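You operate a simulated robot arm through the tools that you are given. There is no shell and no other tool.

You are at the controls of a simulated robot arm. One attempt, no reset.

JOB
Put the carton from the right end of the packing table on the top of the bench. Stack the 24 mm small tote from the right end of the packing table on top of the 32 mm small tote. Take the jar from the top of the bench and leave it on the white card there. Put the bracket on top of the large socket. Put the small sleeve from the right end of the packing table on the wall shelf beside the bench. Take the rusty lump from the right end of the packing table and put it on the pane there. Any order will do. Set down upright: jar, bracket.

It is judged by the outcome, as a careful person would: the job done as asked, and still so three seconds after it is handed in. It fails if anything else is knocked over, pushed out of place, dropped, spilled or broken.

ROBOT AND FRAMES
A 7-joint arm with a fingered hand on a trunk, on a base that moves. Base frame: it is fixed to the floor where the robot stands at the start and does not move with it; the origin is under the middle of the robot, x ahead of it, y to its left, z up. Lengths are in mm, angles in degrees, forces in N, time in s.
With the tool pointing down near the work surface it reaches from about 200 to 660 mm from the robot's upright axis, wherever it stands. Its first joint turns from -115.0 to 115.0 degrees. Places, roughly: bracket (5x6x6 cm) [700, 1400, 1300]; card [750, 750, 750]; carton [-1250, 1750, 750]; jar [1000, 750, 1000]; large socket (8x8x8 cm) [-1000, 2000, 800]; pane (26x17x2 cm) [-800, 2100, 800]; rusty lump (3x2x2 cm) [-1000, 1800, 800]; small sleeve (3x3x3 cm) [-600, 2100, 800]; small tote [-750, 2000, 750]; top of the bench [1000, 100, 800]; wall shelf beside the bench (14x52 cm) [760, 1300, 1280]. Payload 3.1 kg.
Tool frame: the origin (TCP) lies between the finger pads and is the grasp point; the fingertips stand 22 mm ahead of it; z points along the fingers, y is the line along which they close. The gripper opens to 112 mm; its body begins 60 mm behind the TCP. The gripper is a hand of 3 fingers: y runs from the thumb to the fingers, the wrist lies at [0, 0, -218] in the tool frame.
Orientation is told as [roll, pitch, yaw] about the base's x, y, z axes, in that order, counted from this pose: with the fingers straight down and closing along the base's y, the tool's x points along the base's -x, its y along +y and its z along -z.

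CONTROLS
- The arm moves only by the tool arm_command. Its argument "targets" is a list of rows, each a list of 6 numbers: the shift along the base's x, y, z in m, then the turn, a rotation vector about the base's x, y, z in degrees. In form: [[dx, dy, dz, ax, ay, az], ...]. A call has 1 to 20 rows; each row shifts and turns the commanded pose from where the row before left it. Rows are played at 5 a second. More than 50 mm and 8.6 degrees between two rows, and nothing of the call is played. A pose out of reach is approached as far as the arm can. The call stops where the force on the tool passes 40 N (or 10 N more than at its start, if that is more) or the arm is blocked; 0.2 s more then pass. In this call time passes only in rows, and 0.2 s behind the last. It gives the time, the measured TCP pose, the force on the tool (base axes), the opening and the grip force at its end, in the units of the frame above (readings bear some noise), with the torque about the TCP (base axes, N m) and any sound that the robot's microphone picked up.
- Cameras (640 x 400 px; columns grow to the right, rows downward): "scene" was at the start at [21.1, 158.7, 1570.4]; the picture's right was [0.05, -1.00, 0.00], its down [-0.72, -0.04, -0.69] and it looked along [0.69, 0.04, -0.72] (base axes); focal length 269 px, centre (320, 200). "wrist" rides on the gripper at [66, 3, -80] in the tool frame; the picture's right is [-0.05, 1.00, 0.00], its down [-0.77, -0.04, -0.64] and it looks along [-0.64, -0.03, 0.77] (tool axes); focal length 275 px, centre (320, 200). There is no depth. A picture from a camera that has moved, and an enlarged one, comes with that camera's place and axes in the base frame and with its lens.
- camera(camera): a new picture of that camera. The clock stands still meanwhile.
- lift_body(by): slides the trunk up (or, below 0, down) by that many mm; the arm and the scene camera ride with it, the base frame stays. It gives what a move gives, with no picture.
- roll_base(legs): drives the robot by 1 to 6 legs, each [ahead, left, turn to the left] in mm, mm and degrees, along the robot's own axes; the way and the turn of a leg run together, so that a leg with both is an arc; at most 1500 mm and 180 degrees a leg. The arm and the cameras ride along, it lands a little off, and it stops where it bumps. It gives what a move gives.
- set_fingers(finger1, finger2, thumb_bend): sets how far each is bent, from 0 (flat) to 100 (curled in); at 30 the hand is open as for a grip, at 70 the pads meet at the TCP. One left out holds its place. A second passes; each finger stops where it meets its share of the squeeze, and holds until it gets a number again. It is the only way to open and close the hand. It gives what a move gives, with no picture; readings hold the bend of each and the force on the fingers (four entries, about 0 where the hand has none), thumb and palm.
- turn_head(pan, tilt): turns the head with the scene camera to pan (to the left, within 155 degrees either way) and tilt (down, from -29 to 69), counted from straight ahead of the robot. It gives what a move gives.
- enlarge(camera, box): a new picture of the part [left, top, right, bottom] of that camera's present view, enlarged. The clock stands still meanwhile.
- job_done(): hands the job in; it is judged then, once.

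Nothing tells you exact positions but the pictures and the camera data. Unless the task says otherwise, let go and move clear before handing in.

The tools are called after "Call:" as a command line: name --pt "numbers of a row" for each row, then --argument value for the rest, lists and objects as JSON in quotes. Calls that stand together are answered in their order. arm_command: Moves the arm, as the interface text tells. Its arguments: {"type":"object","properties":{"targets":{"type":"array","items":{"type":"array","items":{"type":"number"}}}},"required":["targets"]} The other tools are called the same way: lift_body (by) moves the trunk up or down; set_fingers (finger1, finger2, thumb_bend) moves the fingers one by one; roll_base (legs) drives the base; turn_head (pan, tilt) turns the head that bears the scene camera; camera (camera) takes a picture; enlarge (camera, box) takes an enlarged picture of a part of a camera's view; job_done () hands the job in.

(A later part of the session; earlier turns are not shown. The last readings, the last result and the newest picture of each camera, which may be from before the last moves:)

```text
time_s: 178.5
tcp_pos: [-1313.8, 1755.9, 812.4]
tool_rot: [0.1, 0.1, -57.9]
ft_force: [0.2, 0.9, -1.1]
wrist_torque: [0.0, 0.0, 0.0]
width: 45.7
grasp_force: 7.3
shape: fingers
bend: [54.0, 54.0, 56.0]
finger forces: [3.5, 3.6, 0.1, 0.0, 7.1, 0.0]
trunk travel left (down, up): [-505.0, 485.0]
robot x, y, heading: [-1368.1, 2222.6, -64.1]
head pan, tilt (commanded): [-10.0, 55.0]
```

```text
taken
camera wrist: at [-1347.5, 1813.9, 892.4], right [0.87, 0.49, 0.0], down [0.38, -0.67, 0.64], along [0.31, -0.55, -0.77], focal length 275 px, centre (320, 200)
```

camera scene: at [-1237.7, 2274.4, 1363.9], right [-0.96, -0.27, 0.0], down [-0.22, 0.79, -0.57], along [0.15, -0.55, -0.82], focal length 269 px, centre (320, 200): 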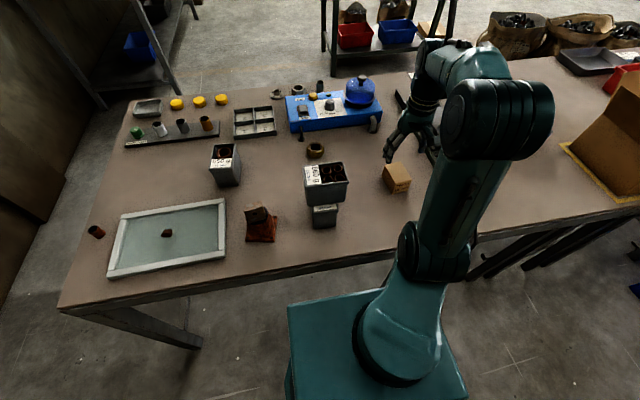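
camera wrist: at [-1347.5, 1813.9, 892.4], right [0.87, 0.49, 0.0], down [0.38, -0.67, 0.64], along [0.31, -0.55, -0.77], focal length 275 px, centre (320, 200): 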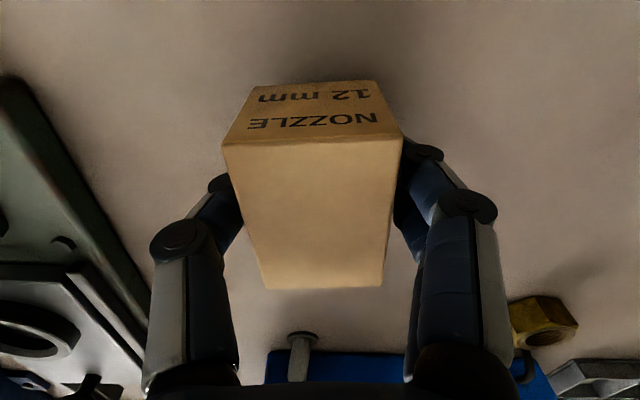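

The carton is held gently and lifted. I'll raise it high, pull it in, raise the trunk and then drive back toward the bench.

Call:
arm_command --pt "0 0 0.04 0 0 0" --pt "0 0 0.05 0 0 0" --pt "0 0 0.05 0 0 0" --pt "0 0 0.04 0 0 0" --pt "-0.005 0.03 0 0 0 0" --pt "-0.005 0.04 0 0 0 0" --pt "-0.005 0.04 0 0 0 0"

Call:
lift_body --by 250

Call:
turn_head --pan 30 --tilt 50

Call:
camera --camera "scene"

Call:
camera --camera "wrist"

```text
time_s: 180.1
tcp_pos: [-1334.8, 1866.7, 991.3]
tool_rot: [0.1, -0.1, -58.1]
ft_force: [-0.3, 0.1, -0.6]
wrist_torque: [-0.01, 0.02, 0.0]
width: 45.8
grasp_force: 6.8
shape: fingers
bend: [54.0, 54.0, 56.0]
finger forces: [3.5, 3.5, 0.1, 0.0, 7.1, 0.0]
trunk travel left (down, up): [-505.0, 485.0]
robot x, y, heading: [-1369.9, 2220.7, -64.4]
head pan, tilt (commanded): [-10.0, 55.0]
```

```text
time_s: 182.7
tcp_pos: [-1329.2, 1864.5, 1239.9]
tool_rot: [0.0, 0.0, -57.9]
ft_force: [-0.3, -0.5, -0.4]
wrist_torque: [0.01, -0.02, 0.02]
width: 45.5
grasp_force: 7.3
shape: fingers
bend: [54.0, 54.0, 56.0]
finger forces: [3.5, 3.6, 0.1, 0.0, 7.1, 0.0]
trunk travel left (down, up): [-755.0, 235.0]
robot x, y, heading: [-1369.6, 2222.6, -64.0]
head pan, tilt (commanded): [-10.0, 55.0]
```

```text
time_s: 183.7
tcp_pos: [-1330.8, 1865.7, 1240.9]
tool_rot: [-0.1, 0.0, -57.9]
ft_force: [-0.8, 0.1, -2.0]
wrist_torque: [-0.01, -0.03, 0.02]
width: 45.7
grasp_force: 7.7
shape: fingers
bend: [54.0, 54.0, 56.0]
finger forces: [3.5, 3.6, 0.0, 0.1, 7.1, 0.0]
trunk travel left (down, up): [-755.0, 235.0]
robot x, y, heading: [-1371.4, 2224.0, -64.7]
head pan, tilt (commanded): [30.0, 50.0]
```

```text
taken
camera scene: at [-1193.7, 2300.5, 1620.4], right [-0.56, -0.83, 0.0], down [-0.63, 0.43, -0.64], along [0.53, -0.36, -0.77], focal length 269 px, centre (320, 200)
```

scene: 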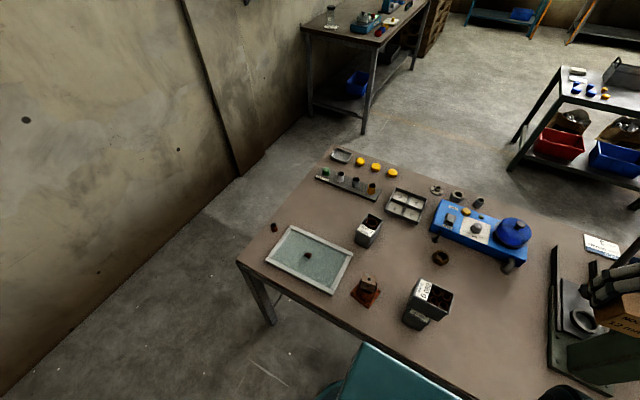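

```text
taken
camera wrist: at [-1363.1, 1923.1, 1321.9], right [0.87, 0.49, 0.0], down [0.38, -0.67, 0.64], along [0.31, -0.55, -0.77], focal length 275 px, centre (320, 200)
```

wrist: 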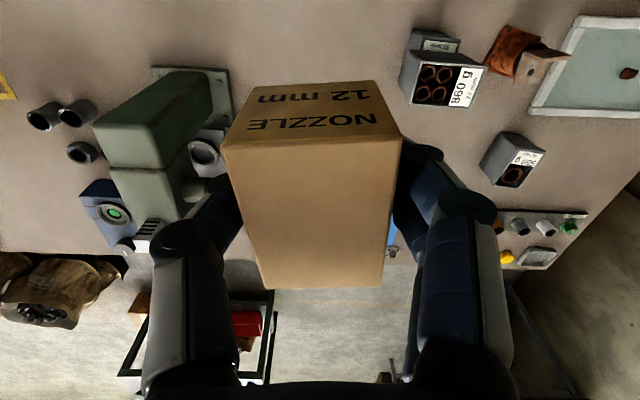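

Everything on the packing table looks right. I'll now drive back, then left behind the table to the corridor.

Call:
roll_base --legs '[[-60, 0, 0], [0, 1100, 0]]'

Call:
turn_head --pan 0 --tilt 35

Call:
camera --camera "scene"

```text
time_s: 189.9
tcp_pos: [-377.8, 2391.4, 1239.9]
tool_rot: [0.0, 0.0, -57.8]
ft_force: [0.6, 0.2, -0.7]
wrist_torque: [-0.02, 0.01, -0.01]
width: 45.8
grasp_force: 7.1
shape: fingers
bend: [54.0, 54.0, 56.0]
finger forces: [3.5, 3.6, 0.0, 0.1, 7.1, 0.0]
trunk travel left (down, up): [-755.0, 235.0]
robot x, y, heading: [-417.3, 2746.0, -64.2]
head pan, tilt (commanded): [30.0, 50.0]
```

```text
time_s: 190.8
tcp_pos: [-378.4, 2390.6, 1240.7]
tool_rot: [0.0, 0.0, -57.9]
ft_force: [0.0, 0.5, -0.4]
wrist_torque: [0.02, -0.04, -0.02]
width: 45.7
grasp_force: 7.2
shape: fingers
bend: [54.0, 54.0, 56.0]
finger forces: [3.5, 3.6, 0.0, 0.1, 7.2, 0.0]
trunk travel left (down, up): [-755.0, 235.0]
robot x, y, heading: [-420.0, 2749.5, -64.3]
head pan, tilt (commanded): [0.0, 35.0]
```

```text
taken
camera scene: at [-267.0, 2790.9, 1642.1], right [-0.9, -0.43, 0.0], down [-0.25, 0.52, -0.82], along [0.36, -0.74, -0.57], focal length 269 px, centre (320, 200)
```

scene: 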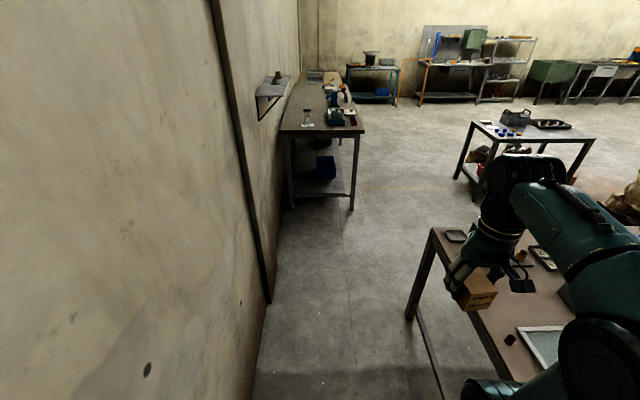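

The corridor ahead is clear toward the bench's left end. I'll drive forward.

Call:
roll_base --legs '[[1000, 0, 0]]'

Call:
roll_base --legs '[[830, 20, 0]]'

Call:
turn_head --pan 15 --tilt 45

Call:
camera --camera "scene"

```text
time_s: 196.0
tcp_pos: [47.4, 1483.4, 1240.2]
tool_rot: [-0.1, 0.0, -58.7]
ft_force: [-0.7, 0.6, -0.5]
wrist_torque: [0.02, 0.0, -0.01]
width: 45.8
grasp_force: 7.6
shape: fingers
bend: [54.0, 54.0, 56.0]
finger forces: [3.5, 3.5, 0.0, 0.0, 7.1, 0.1]
trunk travel left (down, up): [-755.0, 235.0]
robot x, y, heading: [9.5, 1842.4, -65.1]
head pan, tilt (commanded): [0.0, 35.0]
```

```text
time_s: 200.5
tcp_pos: [427.6, 722.7, 1241.2]
tool_rot: [0.0, 0.1, -58.2]
ft_force: [1.2, 0.2, -1.1]
wrist_torque: [0.05, 0.0, 0.0]
width: 45.6
grasp_force: 6.9
shape: fingers
bend: [54.0, 54.0, 56.0]
finger forces: [3.5, 3.5, 0.1, 0.1, 7.1, 0.0]
trunk travel left (down, up): [-755.0, 235.0]
robot x, y, heading: [386.7, 1079.9, -64.6]
head pan, tilt (commanded): [0.0, 35.0]
```

```text
time_s: 201.3
tcp_pos: [428.4, 723.9, 1240.0]
tool_rot: [0.0, -0.1, -58.2]
ft_force: [0.0, -0.6, -0.7]
wrist_torque: [0.05, 0.01, 0.05]
width: 45.6
grasp_force: 6.8
shape: fingers
bend: [54.0, 54.0, 56.0]
finger forces: [3.5, 3.6, 0.0, 0.1, 7.1, 0.1]
trunk travel left (down, up): [-755.0, 235.0]
robot x, y, heading: [389.0, 1078.9, -64.5]
head pan, tilt (commanded): [15.0, 45.0]
```

```text
taken
camera scene: at [556.4, 1139.3, 1627.4], right [-0.76, -0.65, 0.0], down [-0.46, 0.54, -0.71], along [0.46, -0.54, -0.71], focal length 269 px, centre (320, 200)
```

scene: 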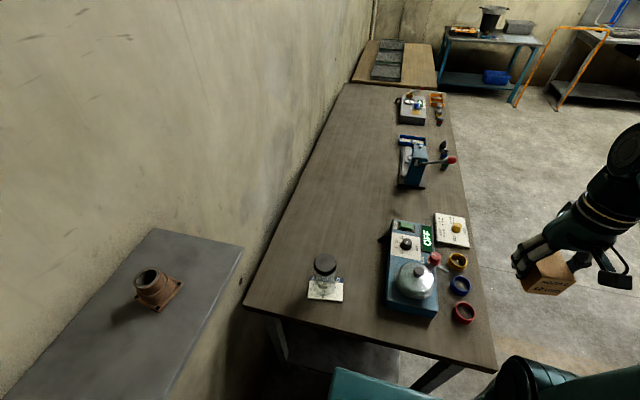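

The bench top beyond the jar is free. I'll carry the carton over to about (849, 660), clear of the jar and the shaker, keeping high first.

Call:
arm_command --pt "0.045 -0.007 0 0 0 0" --pt "0.047 -0.007 0 0 0 0" --pt "0.047 -0.007 0 0 0 0" --pt "0.047 -0.007 0 0 0 0" --pt "0.047 -0.007 0 0 0 0" --pt "0.047 -0.007 0 0 0 0" --pt "0.047 -0.007 0 0 0 0" --pt "0.047 -0.007 0 0 0 0"

Call:
camera --camera "scene"

```text
time_s: 203.1
tcp_pos: [794.7, 678.2, 1239.0]
tool_rot: [-0.2, 0.2, -58.4]
ft_force: [0.2, 0.0, -0.9]
wrist_torque: [-0.03, -0.01, -0.02]
width: 45.6
grasp_force: 7.1
shape: fingers
bend: [54.0, 54.0, 56.0]
finger forces: [3.5, 3.5, 0.1, 0.0, 7.0, 0.0]
out of reach, approached as far as the arm can: row 8
trunk travel left (down, up): [-755.0, 235.0]
robot x, y, heading: [390.6, 1080.6, -64.7]
head pan, tilt (commanded): [15.0, 45.0]
```

```text
taken
camera scene: at [561.2, 1140.8, 1626.7], right [-0.76, -0.65, 0.0], down [-0.46, 0.54, -0.71], along [0.46, -0.54, -0.71], focal length 269 px, centre (320, 200)
```

scene: 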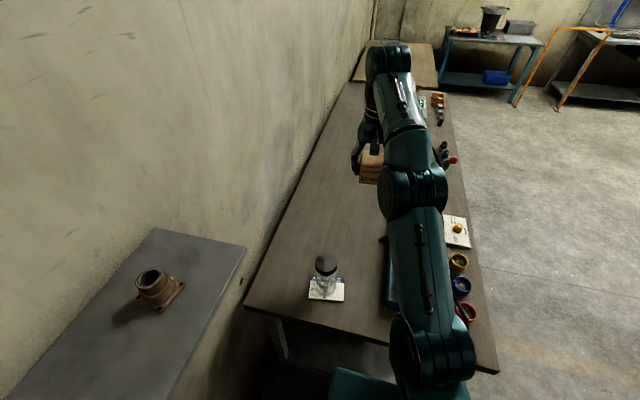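

I'll lower the trunk, which gives the arm more reach at the lower height, then extend slightly.

Call:
lift_body --by -200

Call:
arm_command --pt "0.01 -0.004 -0.03 0 0 0" --pt "0.015 -0.005 -0.03 0 0 0" --pt "0.01 -0.004 -0.03 0 0 0"

Call:
camera --camera "wrist"

Call:
camera --camera "scene"

```text
time_s: 205.3
tcp_pos: [792.2, 676.1, 1040.1]
tool_rot: [0.0, 0.0, -58.2]
ft_force: [0.6, -0.6, -0.2]
wrist_torque: [0.02, -0.05, -0.05]
width: 45.5
grasp_force: 6.9
shape: fingers
bend: [54.0, 54.0, 56.0]
finger forces: [3.5, 3.5, 0.0, 0.1, 6.9, 0.0]
trunk travel left (down, up): [-555.0, 435.0]
robot x, y, heading: [389.5, 1079.5, -64.3]
head pan, tilt (commanded): [15.0, 45.0]
```

```text
time_s: 206.1
tcp_pos: [828.6, 665.6, 951.0]
tool_rot: [0.0, 0.1, -58.3]
ft_force: [0.3, -0.4, -1.5]
wrist_torque: [0.0, 0.02, -0.01]
width: 45.5
grasp_force: 7.2
shape: fingers
bend: [54.0, 54.0, 56.0]
finger forces: [3.4, 3.5, 0.0, 0.0, 6.9, 0.0]
trunk travel left (down, up): [-555.0, 435.0]
robot x, y, heading: [390.4, 1080.7, -64.8]
head pan, tilt (commanded): [15.0, 45.0]
```

```text
taken
camera wrist: at [794.4, 722.9, 1031.0], right [0.87, 0.49, 0.0], down [0.38, -0.67, 0.64], along [0.31, -0.56, -0.77], focal length 275 px, centre (320, 200)
```

wrist: 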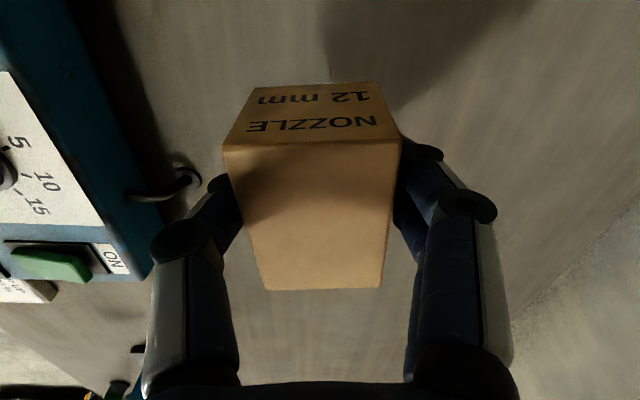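

```text
taken
camera scene: at [557.1, 1139.0, 1427.3], right [-0.76, -0.65, 0.0], down [-0.46, 0.54, -0.71], along [0.46, -0.54, -0.71], focal length 269 px, centre (320, 200)
```

scene: 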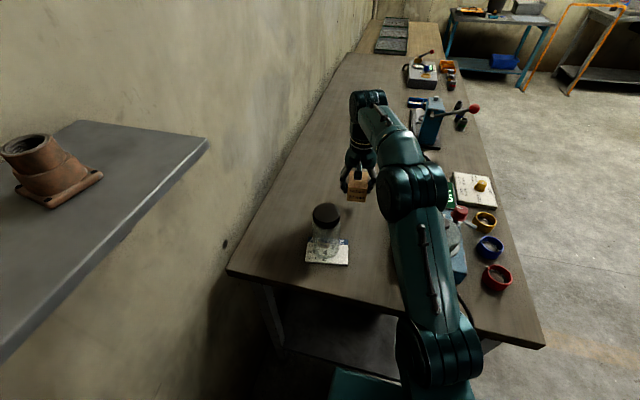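

The carton is over clear bench wood; I'll shift it a little further from the shaker's cable and lower it.

Call:
arm_command --pt "0.012 0.006 -0.02 0 0 0" --pt "0 0 -0.02 0 0 0" --pt "0 0 -0.008 0 0 0"

Call:
arm_command --pt "0 0 -0.003 0 0 0"

Call:
arm_command --pt "0 0 -0.003 0 0 0"

```text
time_s: 206.9
tcp_pos: [837.8, 671.5, 901.0]
tool_rot: [0.0, -0.1, -58.4]
ft_force: [-0.4, 0.4, -1.0]
wrist_torque: [-0.01, -0.04, 0.0]
width: 45.6
grasp_force: 7.0
shape: fingers
bend: [54.0, 54.0, 56.0]
finger forces: [3.5, 3.5, 0.0, 0.0, 7.0, 0.1]
trunk travel left (down, up): [-555.0, 435.0]
robot x, y, heading: [387.0, 1079.2, -64.6]
head pan, tilt (commanded): [15.0, 45.0]
```

```text
time_s: 207.3
tcp_pos: [837.7, 669.1, 898.9]
tool_rot: [-0.1, 0.1, -58.2]
ft_force: [0.1, -0.2, -1.0]
wrist_torque: [0.01, -0.01, -0.01]
width: 45.6
grasp_force: 7.3
shape: fingers
bend: [54.0, 54.0, 56.0]
finger forces: [3.5, 3.5, 0.0, 0.0, 7.1, 0.1]
trunk travel left (down, up): [-555.0, 435.0]
robot x, y, heading: [389.0, 1079.7, -64.6]
head pan, tilt (commanded): [15.0, 45.0]
```

```text
time_s: 207.7
tcp_pos: [837.5, 670.5, 895.9]
tool_rot: [-0.1, -0.1, -58.2]
ft_force: [0.1, 0.2, -1.5]
wrist_torque: [0.03, 0.02, -0.03]
width: 45.5
grasp_force: 7.0
shape: fingers
bend: [54.0, 54.0, 56.0]
finger forces: [3.5, 3.5, 0.1, 0.0, 7.0, 0.0]
trunk travel left (down, up): [-555.0, 435.0]
robot x, y, heading: [392.1, 1074.3, -64.7]
head pan, tilt (commanded): [15.0, 45.0]
```

Call:
arm_command --pt "0 0 -0.003 0 0 0"

Call:
arm_command --pt "0 0 -0.002 0 0 0"

```text
time_s: 208.1
tcp_pos: [838.4, 671.3, 894.1]
tool_rot: [-0.1, 0.0, -58.2]
ft_force: [0.5, -0.8, -0.7]
wrist_torque: [0.0, 0.01, -0.02]
width: 45.7
grasp_force: 7.3
shape: fingers
bend: [54.0, 54.0, 56.0]
finger forces: [3.4, 3.5, 0.1, 0.0, 7.0, 0.0]
trunk travel left (down, up): [-555.0, 435.0]
robot x, y, heading: [392.4, 1082.9, -64.7]
head pan, tilt (commanded): [15.0, 45.0]
```

```text
time_s: 208.5
tcp_pos: [838.6, 670.2, 891.1]
tool_rot: [-0.1, -0.1, -58.2]
ft_force: [0.0, 0.7, -1.3]
wrist_torque: [0.0, -0.02, 0.01]
width: 45.3
grasp_force: 6.6
shape: fingers
bend: [54.0, 54.0, 56.0]
finger forces: [3.4, 3.5, 0.0, 0.0, 7.0, 0.0]
trunk travel left (down, up): [-555.0, 435.0]
robot x, y, heading: [390.5, 1082.1, -64.4]
head pan, tilt (commanded): [15.0, 45.0]
```

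Call:
arm_command --pt "0 0 -0.002 0 0 0"

Call:
arm_command --pt "0 0 -0.002 0 0 0"

```text
time_s: 208.9
tcp_pos: [838.9, 669.3, 888.4]
tool_rot: [0.0, 0.0, -58.1]
ft_force: [0.9, -0.8, -0.6]
wrist_torque: [-0.01, -0.03, 0.02]
width: 45.6
grasp_force: 6.3
shape: fingers
bend: [54.0, 54.0, 56.0]
finger forces: [3.5, 3.5, 0.0, 0.0, 7.0, 0.0]
trunk travel left (down, up): [-555.0, 435.0]
robot x, y, heading: [390.9, 1080.1, -64.8]
head pan, tilt (commanded): [15.0, 45.0]
```

```text
time_s: 209.3
tcp_pos: [838.2, 669.6, 887.9]
tool_rot: [0.0, -0.1, -58.3]
ft_force: [0.1, -0.4, -0.7]
wrist_torque: [0.0, -0.03, -0.01]
width: 45.6
grasp_force: 6.9
shape: fingers
bend: [54.0, 54.0, 56.0]
finger forces: [3.5, 3.4, 0.1, 0.0, 7.1, 0.0]
trunk travel left (down, up): [-555.0, 435.0]
robot x, y, heading: [392.0, 1079.4, -64.6]
head pan, tilt (commanded): [15.0, 45.0]
```

Call:
arm_command --pt "0 0 -0.002 0 0 0"

Call:
arm_command --pt "0 0 -0.0015 0 0 0"

Call:
camera --camera "wrist"

```text
time_s: 209.7
tcp_pos: [839.8, 669.3, 885.4]
tool_rot: [0.0, 0.0, -58.2]
ft_force: [-0.2, 0.5, -1.0]
wrist_torque: [0.03, -0.04, 0.01]
width: 45.8
grasp_force: 7.1
shape: fingers
bend: [54.0, 54.0, 56.0]
finger forces: [3.6, 3.5, 0.0, 0.1, 7.0, 0.0]
trunk travel left (down, up): [-555.0, 435.0]
robot x, y, heading: [389.4, 1080.9, -64.7]
head pan, tilt (commanded): [15.0, 45.0]
```

```text
time_s: 210.1
tcp_pos: [838.4, 671.6, 885.2]
tool_rot: [0.0, 0.1, -58.2]
ft_force: [0.5, -0.8, 2.3]
wrist_torque: [-0.01, -0.03, 0.01]
width: 45.7
grasp_force: 7.3
shape: fingers
bend: [54.0, 54.0, 56.0]
finger forces: [3.6, 3.7, 0.0, 0.0, 7.3, 0.0]
trunk travel left (down, up): [-555.0, 435.0]
robot x, y, heading: [392.7, 1086.1, -64.6]
head pan, tilt (commanded): [15.0, 45.0]
```

```text
taken
camera wrist: at [805.5, 728.2, 966.3], right [0.87, 0.49, 0.0], down [0.38, -0.67, 0.64], along [0.31, -0.56, -0.77], focal length 275 px, centre (320, 200)
```

wrist: 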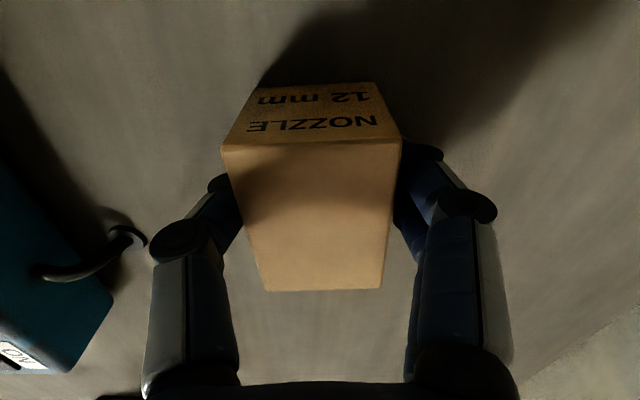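

The carton has touched down (bench top at z≈855). I'll open the fingers gently and rise.

Call:
set_fingers --finger1 51 --finger2 51 --thumb_bend 52

Call:
set_fingers --finger1 43 --finger2 43 --thumb_bend 44

Call:
arm_command --pt "0 0 0.01 0 0 0" --pt "0 0 0.03 0 0 0" --pt "0 0 0.04 0 0 0" --pt "0 0 0.04 0 0 0" --pt "0 0 0.03 0 0 0"

Call:
camera --camera "wrist"

Call:
camera --camera "scene"

```text
time_s: 211.1
tcp_pos: [837.6, 671.0, 885.8]
tool_rot: [-0.1, 0.1, -58.2]
ft_force: [-0.9, 0.2, -0.5]
wrist_torque: [-0.05, 0.0, 0.02]
width: 50.4
grasp_force: 0.1
shape: fingers
bend: [51.0, 51.0, 52.0]
finger forces: [0.0, 0.1, 0.1, 0.0, 0.2, 0.1]
trunk travel left (down, up): [-555.0, 435.0]
robot x, y, heading: [387.0, 1081.8, -65.1]
head pan, tilt (commanded): [15.0, 45.0]
```

```text
time_s: 212.1
tcp_pos: [837.8, 671.7, 885.6]
tool_rot: [-0.1, -0.1, -58.1]
ft_force: [-0.6, 0.2, 0.1]
wrist_torque: [-0.03, -0.03, 0.05]
width: 73.2
grasp_force: 0.0
shape: fingers
bend: [43.0, 43.0, 44.0]
finger forces: [0.0, 0.0, 0.1, 0.0, 0.1, 0.0]
trunk travel left (down, up): [-555.0, 435.0]
robot x, y, heading: [386.5, 1083.4, -64.2]
head pan, tilt (commanded): [15.0, 45.0]
```

```text
time_s: 213.3
tcp_pos: [825.5, 680.3, 1010.8]
tool_rot: [-0.2, 0.0, -58.3]
ft_force: [0.0, 0.4, 0.5]
wrist_torque: [0.0, 0.03, 0.01]
width: 73.3
grasp_force: 0.0
shape: fingers
bend: [43.0, 43.0, 44.0]
finger forces: [0.1, 0.0, 0.1, 0.0, 0.0, 0.0]
out of reach, approached as far as the arm can: row 4, 5
trunk travel left (down, up): [-555.0, 435.0]
robot x, y, heading: [390.7, 1079.7, -64.5]
head pan, tilt (commanded): [15.0, 45.0]
```

```text
taken
camera wrist: at [792.7, 738.4, 1091.2], right [0.87, 0.49, 0.0], down [0.38, -0.68, 0.63], along [0.31, -0.56, -0.77], focal length 275 px, centre (320, 200)
```

wrist: 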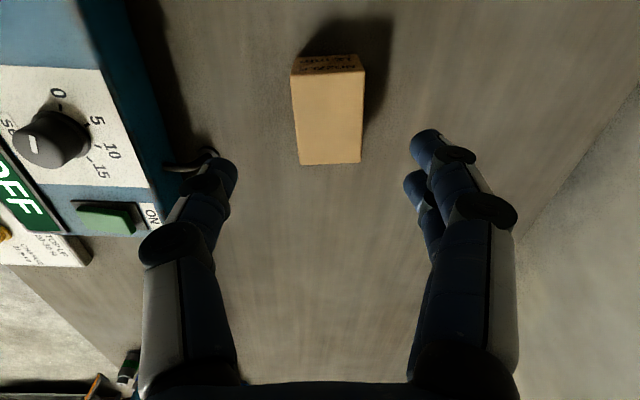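

```text
taken
camera scene: at [557.5, 1139.0, 1427.2], right [-0.76, -0.65, 0.0], down [-0.46, 0.54, -0.71], along [0.46, -0.54, -0.71], focal length 269 px, centre (320, 200)
```

scene: 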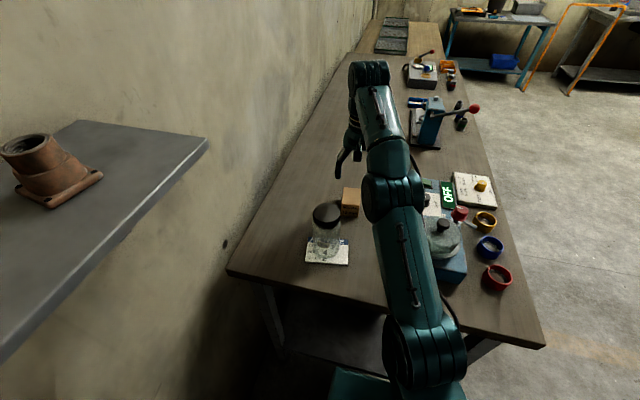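

The carton stands on the bench and the jar is undisturbed. I'll raise the trunk, retract the arm, and go back for the small sleeve.

Call:
lift_body --by 250

Call:
arm_command --pt "-0.042 0.0055 0 0 0 0" --pt "-0.042 0.0055 0 0 0 0" --pt "-0.042 0.0055 0 0 0 0" --pt "-0.042 0.0055 0 0 0 0" --pt "-0.042 0.0055 0 0 0 0" --pt "-0.042 0.0055 0 0 0 0" --pt "-0.042 0.0055 0 0 0 0" --pt "-0.042 0.0055 0 0 0 0" --pt "-0.04 0.0055 0 0 0 0"

Call:
camera --camera "scene"

```text
time_s: 215.8
tcp_pos: [825.0, 681.6, 1259.5]
tool_rot: [0.0, 0.0, -58.2]
ft_force: [0.0, -0.6, 0.7]
wrist_torque: [0.01, -0.01, 0.03]
width: 73.2
grasp_force: 0.0
shape: fingers
bend: [43.0, 43.0, 44.0]
finger forces: [0.1, 0.1, 0.0, 0.0, 0.1, 0.0]
trunk travel left (down, up): [-805.0, 185.0]
robot x, y, heading: [391.1, 1081.3, -64.6]
head pan, tilt (commanded): [15.0, 45.0]
```

```text
time_s: 217.8
tcp_pos: [448.3, 730.5, 1259.2]
tool_rot: [0.0, 0.0, -58.3]
ft_force: [-0.1, -0.4, -0.4]
wrist_torque: [0.02, -0.02, 0.0]
width: 73.5
grasp_force: 0.2
shape: fingers
bend: [43.0, 43.0, 44.0]
finger forces: [0.0, 0.0, 0.0, 0.0, 0.0, 0.0]
trunk travel left (down, up): [-805.0, 185.0]
robot x, y, heading: [390.1, 1081.0, -64.6]
head pan, tilt (commanded): [15.0, 45.0]
```

```text
taken
camera scene: at [554.6, 1139.0, 1677.5], right [-0.76, -0.65, 0.0], down [-0.46, 0.54, -0.71], along [0.46, -0.54, -0.71], focal length 269 px, centre (320, 200)
```

scene: 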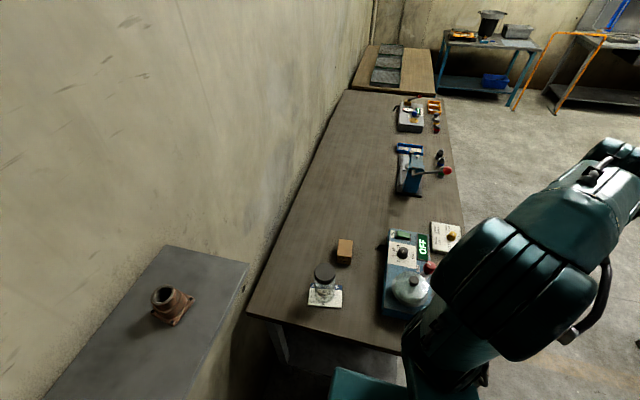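

Now I'll drive back along the corridor to reach the sleeve at the table's right-back corner.

Call:
roll_base --legs '[[-1000, 0, 0]]'

Call:
roll_base --legs '[[-670, -70, 0]]'

Call:
turn_head --pan -45 --tilt 55

Call:
camera --camera "scene"

```text
time_s: 223.1
tcp_pos: [19.9, 1644.4, 1259.6]
tool_rot: [0.0, 0.0, -59.0]
ft_force: [0.0, 0.4, 0.3]
wrist_torque: [0.01, -0.04, -0.04]
width: 73.7
grasp_force: 0.1
shape: fingers
bend: [43.0, 43.0, 44.0]
finger forces: [0.0, 0.0, 0.0, 0.0, 0.0, 0.1]
trunk travel left (down, up): [-805.0, 185.0]
robot x, y, heading: [-36.6, 1995.7, -65.4]
head pan, tilt (commanded): [15.0, 45.0]
```

```text
time_s: 226.8
tcp_pos: [-323.3, 2225.2, 1259.8]
tool_rot: [0.0, 0.0, -59.3]
ft_force: [0.2, 0.1, -0.6]
wrist_torque: [-0.03, -0.01, -0.02]
width: 73.7
grasp_force: 0.0
shape: fingers
bend: [43.0, 43.0, 44.0]
finger forces: [0.1, 0.0, 0.1, 0.0, 0.1, 0.1]
trunk travel left (down, up): [-805.0, 185.0]
robot x, y, heading: [-378.6, 2576.1, -65.8]
head pan, tilt (commanded): [15.0, 45.0]
```

```text
time_s: 228.1
tcp_pos: [-322.1, 2224.9, 1258.8]
tool_rot: [0.0, -0.1, -59.1]
ft_force: [0.7, 0.0, -0.4]
wrist_torque: [-0.01, -0.02, 0.0]
width: 73.7
grasp_force: 0.1
shape: fingers
bend: [43.0, 43.0, 44.0]
finger forces: [0.0, 0.1, 0.1, 0.0, 0.0, 0.1]
trunk travel left (down, up): [-805.0, 185.0]
robot x, y, heading: [-378.7, 2577.3, -65.5]
head pan, tilt (commanded): [-45.0, 55.0]
```

```text
taken
camera scene: at [-287.8, 2628.3, 1663.9], right [-0.94, 0.35, 0.0], down [0.29, 0.77, -0.57], along [-0.2, -0.54, -0.82], focal length 269 px, centre (320, 200)
```

scene: 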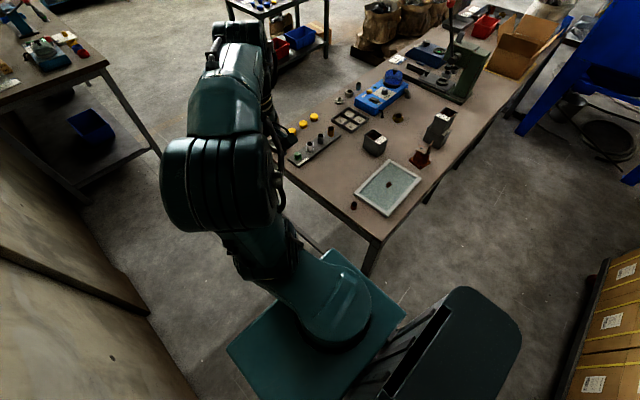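

Call:
enlarge --camera "scene" --box '[330, 140, 450, 250]'

```text
3.64 times, centred on (390, 195) of scene
camera zoom: at [-287.8, 2628.3, 1663.9], right [-0.94, 0.35, 0.0], down [0.29, 0.77, -0.57], along [-0.2, -0.54, -0.82], focal length 977 px, centre (66, 218)
```

zoom: 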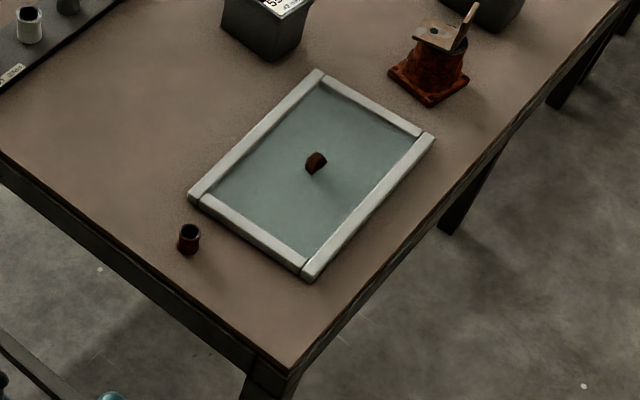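

The sleeve is a small ring at about (-620, 2118), close to the pane's frame, so I'll close along the table's depth direction. I'll turn the hand and move over it, then lower the trunk.

Call:
arm_command --pt "-0.0248 -0.0089 0 0 0 -7.95" --pt "-0.0248 -0.0089 0 0 0 -7.95" --pt "-0.0248 -0.0089 0 0 0 -7.95" --pt "-0.0248 -0.0089 0 0 0 -7.95" --pt "-0.0248 -0.0089 0 0 0 -7.95" --pt "-0.0248 -0.0089 0 0 0 -7.95" --pt "-0.0248 -0.0089 0 0 0 -7.95" --pt "-0.0248 -0.0089 0 0 0 -7.95" --pt "-0.0248 -0.0089 0 0 0 -7.95" --pt "-0.0248 -0.0089 0 0 0 -7.95" --pt "-0.0248 -0.0089 0 0 0 -7.95" --pt "-0.0248 -0.0089 0 0 0 -7.95"

Call:
lift_body --by -300

Call:
camera --camera "wrist"

Call:
camera --camera "scene"

```text
time_s: 230.7
tcp_pos: [-621.5, 2116.9, 1259.0]
tool_rot: [-0.2, 0.1, -154.7]
ft_force: [-0.6, 0.2, -0.9]
wrist_torque: [-0.01, -0.02, 0.0]
width: 73.7
grasp_force: 0.1
shape: fingers
bend: [43.0, 43.0, 44.0]
finger forces: [0.1, 0.0, 0.0, 0.0, 0.0, 0.1]
trunk travel left (down, up): [-805.0, 185.0]
robot x, y, heading: [-379.2, 2578.3, -65.8]
head pan, tilt (commanded): [-45.0, 55.0]
```

```text
time_s: 233.7
tcp_pos: [-620.0, 2116.2, 960.6]
tool_rot: [0.1, 0.0, -154.5]
ft_force: [-0.6, -0.1, -0.1]
wrist_torque: [-0.05, 0.01, -0.04]
width: 73.6
grasp_force: 0.0
shape: fingers
bend: [43.0, 43.0, 44.0]
finger forces: [0.0, 0.0, 0.0, 0.1, 0.0, 0.0]
trunk travel left (down, up): [-505.0, 485.0]
robot x, y, heading: [-375.8, 2575.3, -65.6]
head pan, tilt (commanded): [-45.0, 55.0]
```

```text
taken
camera wrist: at [-558.9, 2142.7, 1041.6], right [0.39, -0.92, 0.0], down [-0.71, -0.3, 0.64], along [-0.59, -0.25, -0.77], focal length 275 px, centre (320, 200)
```

wrist: 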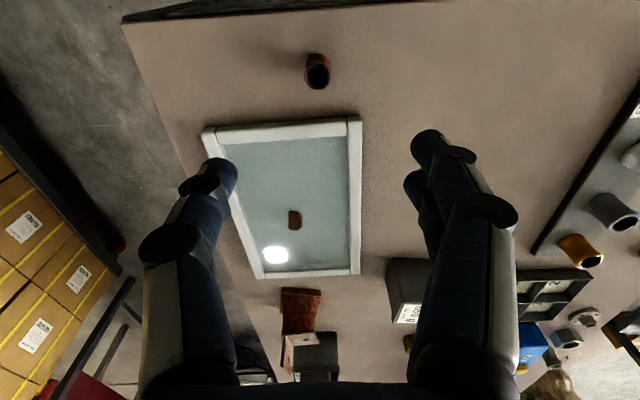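

```text
taken
camera scene: at [-288.1, 2628.4, 1363.9], right [-0.94, 0.35, 0.0], down [0.29, 0.77, -0.57], along [-0.2, -0.54, -0.82], focal length 269 px, centre (320, 200)
```

scene: 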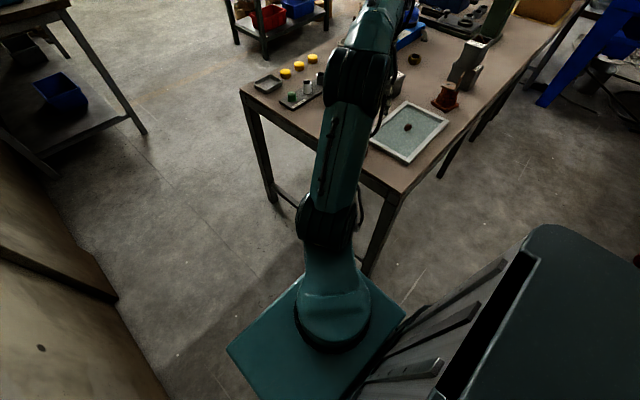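

The sleeve is right under the hand at (-623, 2116.5). Descending partway.

Call:
set_fingers --finger1 50 --finger2 50 --thumb_bend 50

Call:
arm_command --pt "-0.0028 0 -0.04 0 0 0" --pt "0 0 -0.04 0 0 0" --pt "0 0 -0.04 0 0 0"

Call:
camera --camera "wrist"

```text
time_s: 234.7
tcp_pos: [-620.0, 2117.3, 959.3]
tool_rot: [-0.1, 0.0, -154.5]
ft_force: [-0.6, 0.1, 0.2]
wrist_torque: [0.0, -0.02, 0.02]
width: 55.6
grasp_force: 0.2
shape: fingers
bend: [50.0, 50.0, 50.0]
finger forces: [0.0, 0.1, 0.0, 0.0, 0.0, 0.1]
trunk travel left (down, up): [-505.0, 485.0]
robot x, y, heading: [-378.2, 2577.6, -65.5]
head pan, tilt (commanded): [-45.0, 55.0]
```

```text
time_s: 235.5
tcp_pos: [-623.2, 2117.8, 838.4]
tool_rot: [0.0, 0.1, -154.5]
ft_force: [0.6, 0.4, 0.4]
wrist_torque: [0.02, 0.04, 0.0]
width: 55.6
grasp_force: 0.2
shape: fingers
bend: [50.0, 50.0, 50.0]
finger forces: [0.0, 0.0, 0.0, 0.1, 0.0, 0.1]
trunk travel left (down, up): [-505.0, 485.0]
robot x, y, heading: [-376.1, 2576.9, -65.3]
head pan, tilt (commanded): [-45.0, 55.0]
```

```text
taken
camera wrist: at [-562.3, 2143.5, 920.0], right [0.39, -0.92, 0.0], down [-0.71, -0.3, 0.64], along [-0.59, -0.25, -0.77], focal length 275 px, centre (320, 200)
```

wrist: 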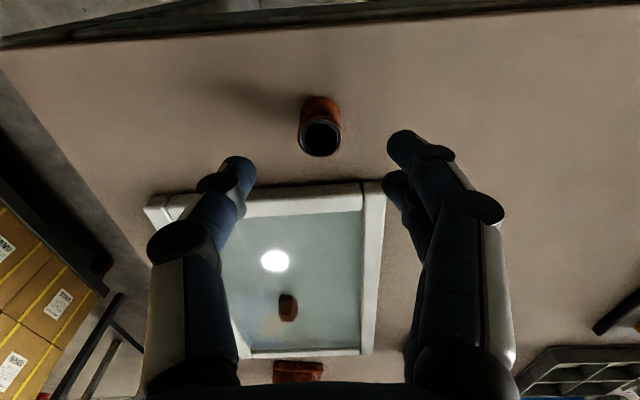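

Call:
arm_command --pt "0.0015 0.0005 -0.025 0 0 0" --pt "0 0 -0.015 0 0 0" --pt "0 0 -0.007 0 0 0"

Call:
camera --camera "wrist"

```text
time_s: 236.3
tcp_pos: [-619.6, 2118.6, 792.8]
tool_rot: [0.0, 0.1, -154.5]
ft_force: [-0.5, 0.0, 0.6]
wrist_torque: [0.01, -0.01, -0.04]
width: 55.8
grasp_force: 0.0
shape: fingers
bend: [50.0, 50.0, 50.0]
finger forces: [0.0, 0.0, 0.0, 0.1, 0.1, 0.0]
trunk travel left (down, up): [-505.0, 485.0]
robot x, y, heading: [-378.0, 2578.9, -65.5]
head pan, tilt (commanded): [-45.0, 55.0]
```

```text
taken
camera wrist: at [-559.4, 2143.4, 874.6], right [0.39, -0.92, 0.0], down [-0.71, -0.3, 0.64], along [-0.59, -0.25, -0.77], focal length 275 px, centre (320, 200)
```

wrist: 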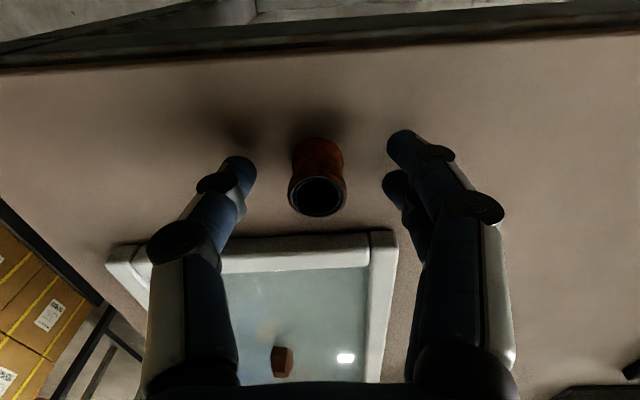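

Call:
arm_command --pt "0 0 -0.002 0 0 0"

Call:
set_fingers --finger1 60 --finger2 60 --thumb_bend 60

Call:
set_fingers --finger1 65 --finger2 65 --thumb_bend 65

Call:
camera --camera "wrist"

```text
time_s: 236.7
tcp_pos: [-619.5, 2118.1, 791.6]
tool_rot: [0.0, 0.0, -154.5]
ft_force: [0.1, -0.9, -0.4]
wrist_torque: [0.02, -0.04, -0.02]
width: 55.7
grasp_force: 0.0
shape: fingers
bend: [50.0, 50.0, 50.0]
finger forces: [0.0, 0.1, 0.1, 0.1, 0.0, 0.0]
trunk travel left (down, up): [-505.0, 485.0]
robot x, y, heading: [-378.4, 2580.9, -65.9]
head pan, tilt (commanded): [-45.0, 55.0]
```

```text
time_s: 237.7
tcp_pos: [-619.9, 2118.0, 791.6]
tool_rot: [0.0, 0.0, -154.5]
ft_force: [0.8, -1.4, -0.1]
wrist_torque: [-0.02, 0.0, 0.0]
width: 27.5
grasp_force: 0.1
shape: fingers
bend: [60.0, 60.0, 60.0]
finger forces: [0.1, 0.0, 0.0, 0.0, 0.0, 0.1]
trunk travel left (down, up): [-505.0, 485.0]
robot x, y, heading: [-378.2, 2577.1, -65.6]
head pan, tilt (commanded): [-45.0, 55.0]
```

```text
time_s: 238.7
tcp_pos: [-620.0, 2118.0, 790.4]
tool_rot: [-0.1, 0.0, -154.5]
ft_force: [0.3, 0.4, -1.5]
wrist_torque: [-0.02, 0.01, 0.02]
width: 17.0
grasp_force: 1.7
shape: fingers
bend: [64.0, 63.0, 64.0]
finger forces: [0.2, 1.2, 0.0, 0.0, 1.3, 0.0]
trunk travel left (down, up): [-505.0, 485.0]
robot x, y, heading: [-377.7, 2576.9, -65.2]
head pan, tilt (commanded): [-45.0, 55.0]
```

```text
taken
camera wrist: at [-559.4, 2143.5, 872.9], right [0.39, -0.92, 0.0], down [-0.71, -0.3, 0.64], along [-0.59, -0.25, -0.77], focal length 275 px, centre (320, 200)
```

wrist: 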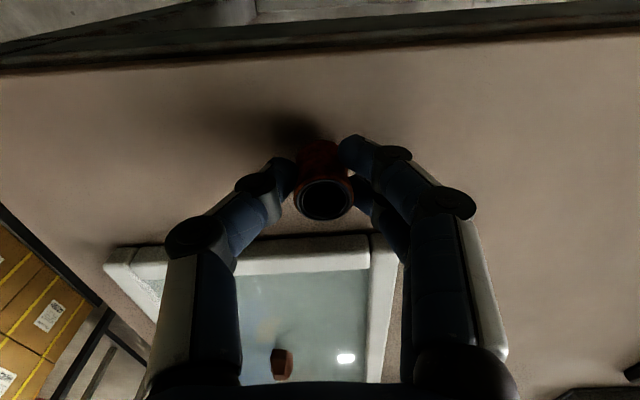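

Call:
set_fingers --finger1 70 --finger2 69 --thumb_bend 70

Call:
arm_command --pt "0 0 0.005 0 0 0" --pt "0 0 0.015 0 0 0" --pt "0 0 0.03 0 0 0"

Call:
camera --camera "wrist"

```text
time_s: 239.7
tcp_pos: [-620.5, 2118.0, 792.0]
tool_rot: [0.0, 0.1, -154.5]
ft_force: [0.0, 0.3, -0.1]
wrist_torque: [0.01, -0.02, 0.01]
width: 14.7
grasp_force: 5.5
shape: fingers
bend: [66.0, 64.0, 67.0]
finger forces: [2.5, 3.6, 0.1, 0.0, 5.8, 0.1]
trunk travel left (down, up): [-505.0, 485.0]
robot x, y, heading: [-379.8, 2575.1, -65.7]
head pan, tilt (commanded): [-45.0, 55.0]
```

```text
time_s: 240.5
tcp_pos: [-619.6, 2117.5, 841.4]
tool_rot: [-0.1, 0.0, -154.5]
ft_force: [0.5, 1.1, -1.7]
wrist_torque: [0.0, 0.02, 0.01]
width: 14.2
grasp_force: 5.8
shape: fingers
bend: [66.0, 64.0, 67.0]
finger forces: [2.5, 3.6, 0.0, 0.1, 5.9, 0.1]
trunk travel left (down, up): [-505.0, 485.0]
robot x, y, heading: [-372.6, 2576.7, -65.6]
head pan, tilt (commanded): [-45.0, 55.0]
```

```text
taken
camera wrist: at [-559.5, 2142.9, 922.4], right [0.39, -0.92, 0.0], down [-0.71, -0.3, 0.64], along [-0.59, -0.25, -0.77], focal length 275 px, centre (320, 200)
```

wrist: 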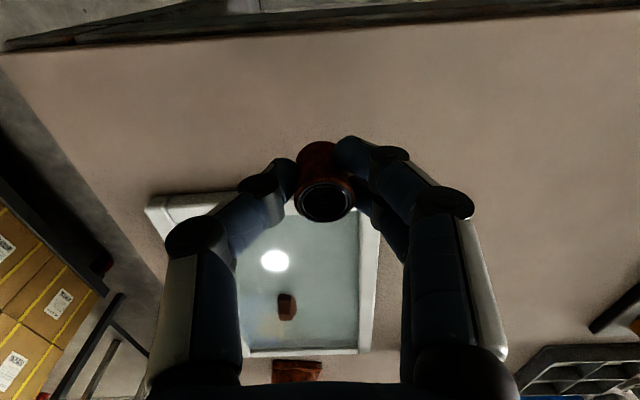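

The sleeve is held. I'll firm the grip slightly, raise it, and tuck the arm before driving back to the shelf.

Call:
set_fingers --finger1 74 --finger2 72 --thumb_bend 74

Call:
arm_command --pt "0 0 0.04 0 0 0" --pt "0 0 0.04 0 0 0" --pt "0 0 0.03 0 0 0"

Call:
lift_body --by 470

Call:
arm_command --pt "0.036 0.0147 0 0 0 0" --pt "0.036 0.0147 0 0 0 0" --pt "0.036 0.0147 0 0 0 0" --pt "0.036 0.0147 0 0 0 0" --pt "0.036 0.0147 0 0 0 0" --pt "0.036 0.0147 0 0 0 0" --pt "0.036 0.0147 0 0 0 0" --pt "0.036 0.0147 0 0 0 0"

Call:
camera --camera "wrist"

```text
time_s: 241.5
tcp_pos: [-620.6, 2117.7, 840.4]
tool_rot: [0.0, 0.0, -154.5]
ft_force: [-0.1, 0.4, -0.6]
wrist_torque: [-0.02, 0.0, 0.0]
width: 12.7
grasp_force: 11.1
shape: fingers
bend: [71.0, 67.0, 67.0]
finger forces: [5.2, 6.1, 0.1, 0.0, 10.7, 0.1]
trunk travel left (down, up): [-505.0, 485.0]
robot x, y, heading: [-377.9, 2576.7, -65.4]
head pan, tilt (commanded): [-45.0, 55.0]
```

```text
time_s: 242.3
tcp_pos: [-619.7, 2117.4, 950.6]
tool_rot: [0.0, -0.1, -154.5]
ft_force: [0.4, -0.3, 0.3]
wrist_torque: [-0.02, -0.04, 0.01]
width: 12.3
grasp_force: 11.0
shape: fingers
bend: [71.0, 67.0, 67.0]
finger forces: [4.8, 6.3, 0.1, 0.0, 10.4, 0.0]
trunk travel left (down, up): [-505.0, 485.0]
robot x, y, heading: [-376.7, 2577.6, -65.6]
head pan, tilt (commanded): [-45.0, 55.0]
```

```text
refused: 470 is not a number from -400 to 400
```

```text
time_s: 244.1
tcp_pos: [-331.2, 2234.2, 951.3]
tool_rot: [-0.1, -0.1, -154.5]
ft_force: [0.9, 0.7, -0.6]
wrist_torque: [0.01, 0.0, -0.02]
width: 11.7
grasp_force: 10.7
shape: fingers
bend: [71.0, 67.0, 67.0]
finger forces: [4.7, 6.3, 0.0, 0.1, 9.8, 0.0]
trunk travel left (down, up): [-505.0, 485.0]
robot x, y, heading: [-378.1, 2579.2, -65.6]
head pan, tilt (commanded): [-45.0, 55.0]
```

```text
taken
camera wrist: at [-270.7, 2260.2, 1032.0], right [0.39, -0.92, 0.0], down [-0.71, -0.3, 0.64], along [-0.59, -0.25, -0.77], focal length 275 px, centre (320, 200)
```

wrist: 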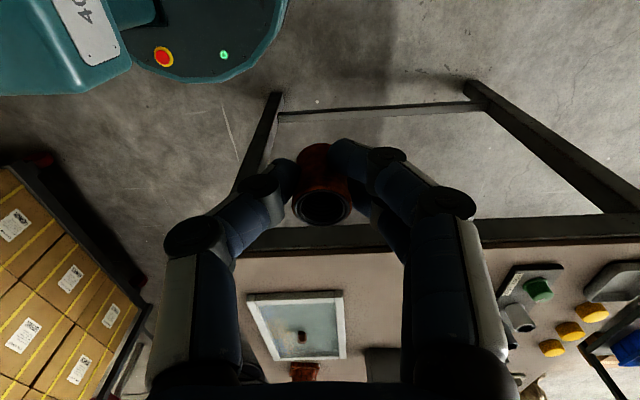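

The lift was refused (limit 400 mm); the arm tucked safely anyway. The grip width is creeping slightly, so I'll check whether the sleeve is stable before driving.

Call:
lift_body --by 390

Call:
enlarge --camera "wrist" --box '[220, 110, 440, 250]'

```text
time_s: 247.8
tcp_pos: [-333.0, 2233.6, 1340.5]
tool_rot: [0.0, 0.1, -154.5]
ft_force: [0.3, -0.5, 0.0]
wrist_torque: [-0.01, 0.0, -0.03]
width: 11.7
grasp_force: 10.6
shape: fingers
bend: [71.0, 67.0, 67.0]
finger forces: [4.6, 6.3, 0.0, 0.0, 9.8, 0.1]
trunk travel left (down, up): [-895.0, 95.0]
robot x, y, heading: [-380.3, 2573.7, -65.5]
head pan, tilt (commanded): [-45.0, 55.0]
```

```text
2.86 times, centred on (330, 180) of wrist
camera zoom: at [-271.7, 2259.2, 1421.9], right [0.39, -0.92, 0.0], down [-0.71, -0.3, 0.64], along [-0.59, -0.25, -0.77], focal length 786 px, centre (291, 257)
```

zoom: 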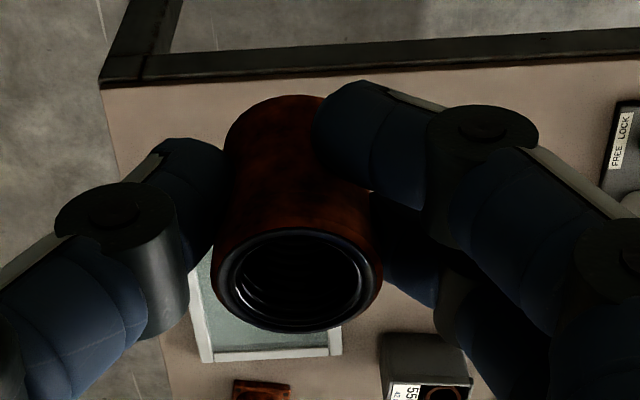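

The sleeve is held steadily. I'll raise a little more and drive forward to the shelf area.

Call:
lift_body --by 85

Call:
roll_base --legs '[[0, 0, 1.0], [1000, 20, 0]]'

Call:
roll_base --legs '[[550, 20, 0]]'

Call:
camera --camera "wrist"

```text
time_s: 249.1
tcp_pos: [-332.0, 2233.4, 1426.2]
tool_rot: [0.0, -0.1, -154.4]
ft_force: [0.0, -0.9, -2.0]
wrist_torque: [-0.02, 0.01, -0.01]
width: 11.8
grasp_force: 10.7
shape: fingers
bend: [71.0, 67.0, 67.0]
finger forces: [4.6, 6.3, 0.1, 0.1, 9.7, 0.0]
trunk travel left (down, up): [-980.0, 10.0]
robot x, y, heading: [-379.4, 2577.1, -65.6]
head pan, tilt (commanded): [-45.0, 55.0]
```

```text
time_s: 254.6
tcp_pos: [120.4, 1331.0, 1424.1]
tool_rot: [0.0, 0.0, -153.8]
ft_force: [0.3, 0.5, -0.1]
wrist_torque: [-0.03, -0.04, -0.01]
width: 11.8
grasp_force: 10.2
shape: fingers
bend: [72.0, 67.0, 67.0]
finger forces: [4.6, 6.4, 0.0, 0.0, 9.7, 0.0]
trunk travel left (down, up): [-980.0, 10.0]
robot x, y, heading: [70.5, 1676.4, -64.6]
head pan, tilt (commanded): [-45.0, 55.0]
```

```text
time_s: 257.8
tcp_pos: [371.3, 849.1, 1426.7]
tool_rot: [0.0, 0.0, -153.7]
ft_force: [-0.2, -0.6, 0.2]
wrist_torque: [-0.01, -0.02, 0.01]
width: 11.7
grasp_force: 10.0
shape: fingers
bend: [72.0, 67.0, 67.0]
finger forces: [4.6, 6.4, 0.0, 0.0, 9.7, 0.0]
trunk travel left (down, up): [-980.0, 10.0]
robot x, y, heading: [319.0, 1188.8, -64.6]
head pan, tilt (commanded): [-45.0, 55.0]
```

```text
taken
camera wrist: at [431.3, 875.4, 1507.1], right [0.4, -0.92, 0.0], down [-0.71, -0.31, 0.64], along [-0.58, -0.26, -0.77], focal length 275 px, centre (320, 200)
```

wrist: 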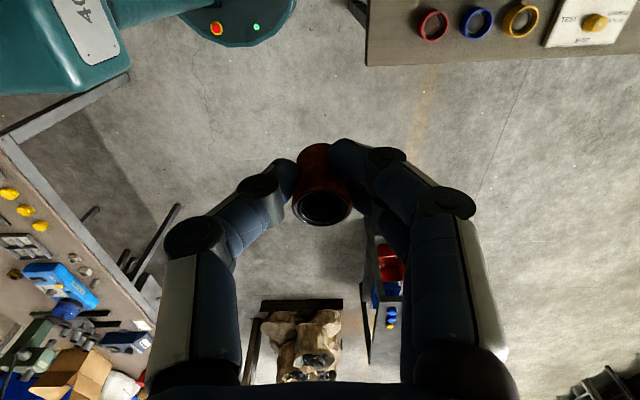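

I'll turn left 90° to face the shelf, keeping the hand high above it.

Call:
roll_base --legs '[[0, 0, 90]]'

Call:
turn_head --pan 10 --tilt 55

Call:
camera --camera "scene"

Call:
camera --camera "wrist"

```text
time_s: 262.0
tcp_pos: [663.1, 1240.0, 1425.8]
tool_rot: [0.0, 0.0, -63.9]
ft_force: [0.6, 0.6, -0.9]
wrist_torque: [-0.01, 0.01, 0.04]
width: 11.4
grasp_force: 10.3
shape: fingers
bend: [72.0, 67.0, 68.0]
finger forces: [5.3, 6.3, 0.1, 0.0, 9.3, 0.0]
trunk travel left (down, up): [-980.0, 10.0]
robot x, y, heading: [317.9, 1193.2, 25.2]
head pan, tilt (commanded): [-45.0, 55.0]
```

```text
time_s: 263.2
tcp_pos: [663.6, 1238.8, 1425.3]
tool_rot: [0.0, 0.0, -63.8]
ft_force: [-0.2, 0.1, -1.0]
wrist_torque: [-0.03, 0.01, 0.01]
width: 11.2
grasp_force: 10.2
shape: fingers
bend: [72.0, 67.0, 68.0]
finger forces: [5.3, 6.5, 0.0, 0.0, 9.3, 0.0]
trunk travel left (down, up): [-980.0, 10.0]
robot x, y, heading: [317.8, 1190.2, 25.3]
head pan, tilt (commanded): [10.0, 55.0]
```

```text
taken
camera scene: at [260.8, 1346.0, 1838.9], right [0.58, -0.82, 0.0], down [-0.67, -0.47, -0.57], along [0.47, 0.33, -0.82], focal length 269 px, centre (320, 200)
```

scene: 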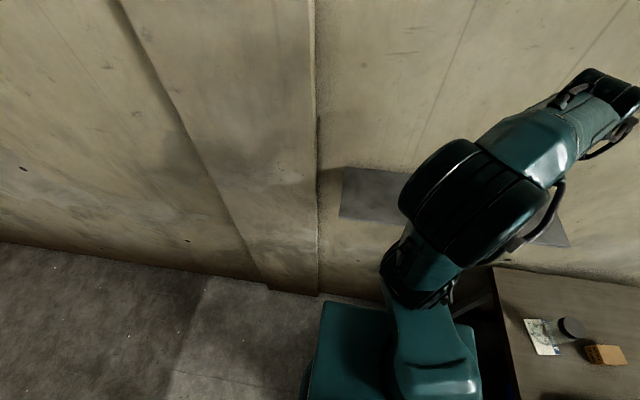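

```text
taken
camera wrist: at [635.5, 1300.8, 1506.9], right [0.92, 0.4, 0.0], down [0.31, -0.71, 0.64], along [0.25, -0.58, -0.77], focal length 275 px, centre (320, 200)
```

wrist: 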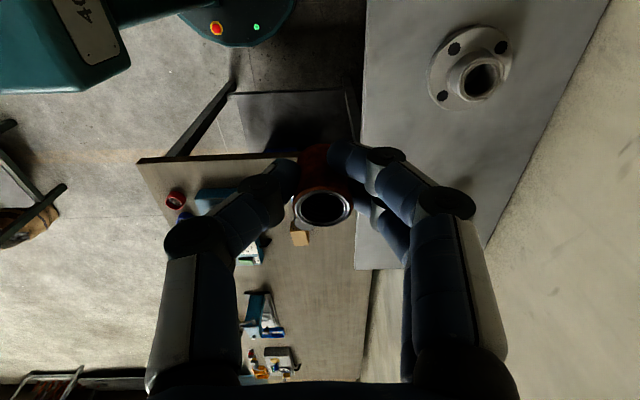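

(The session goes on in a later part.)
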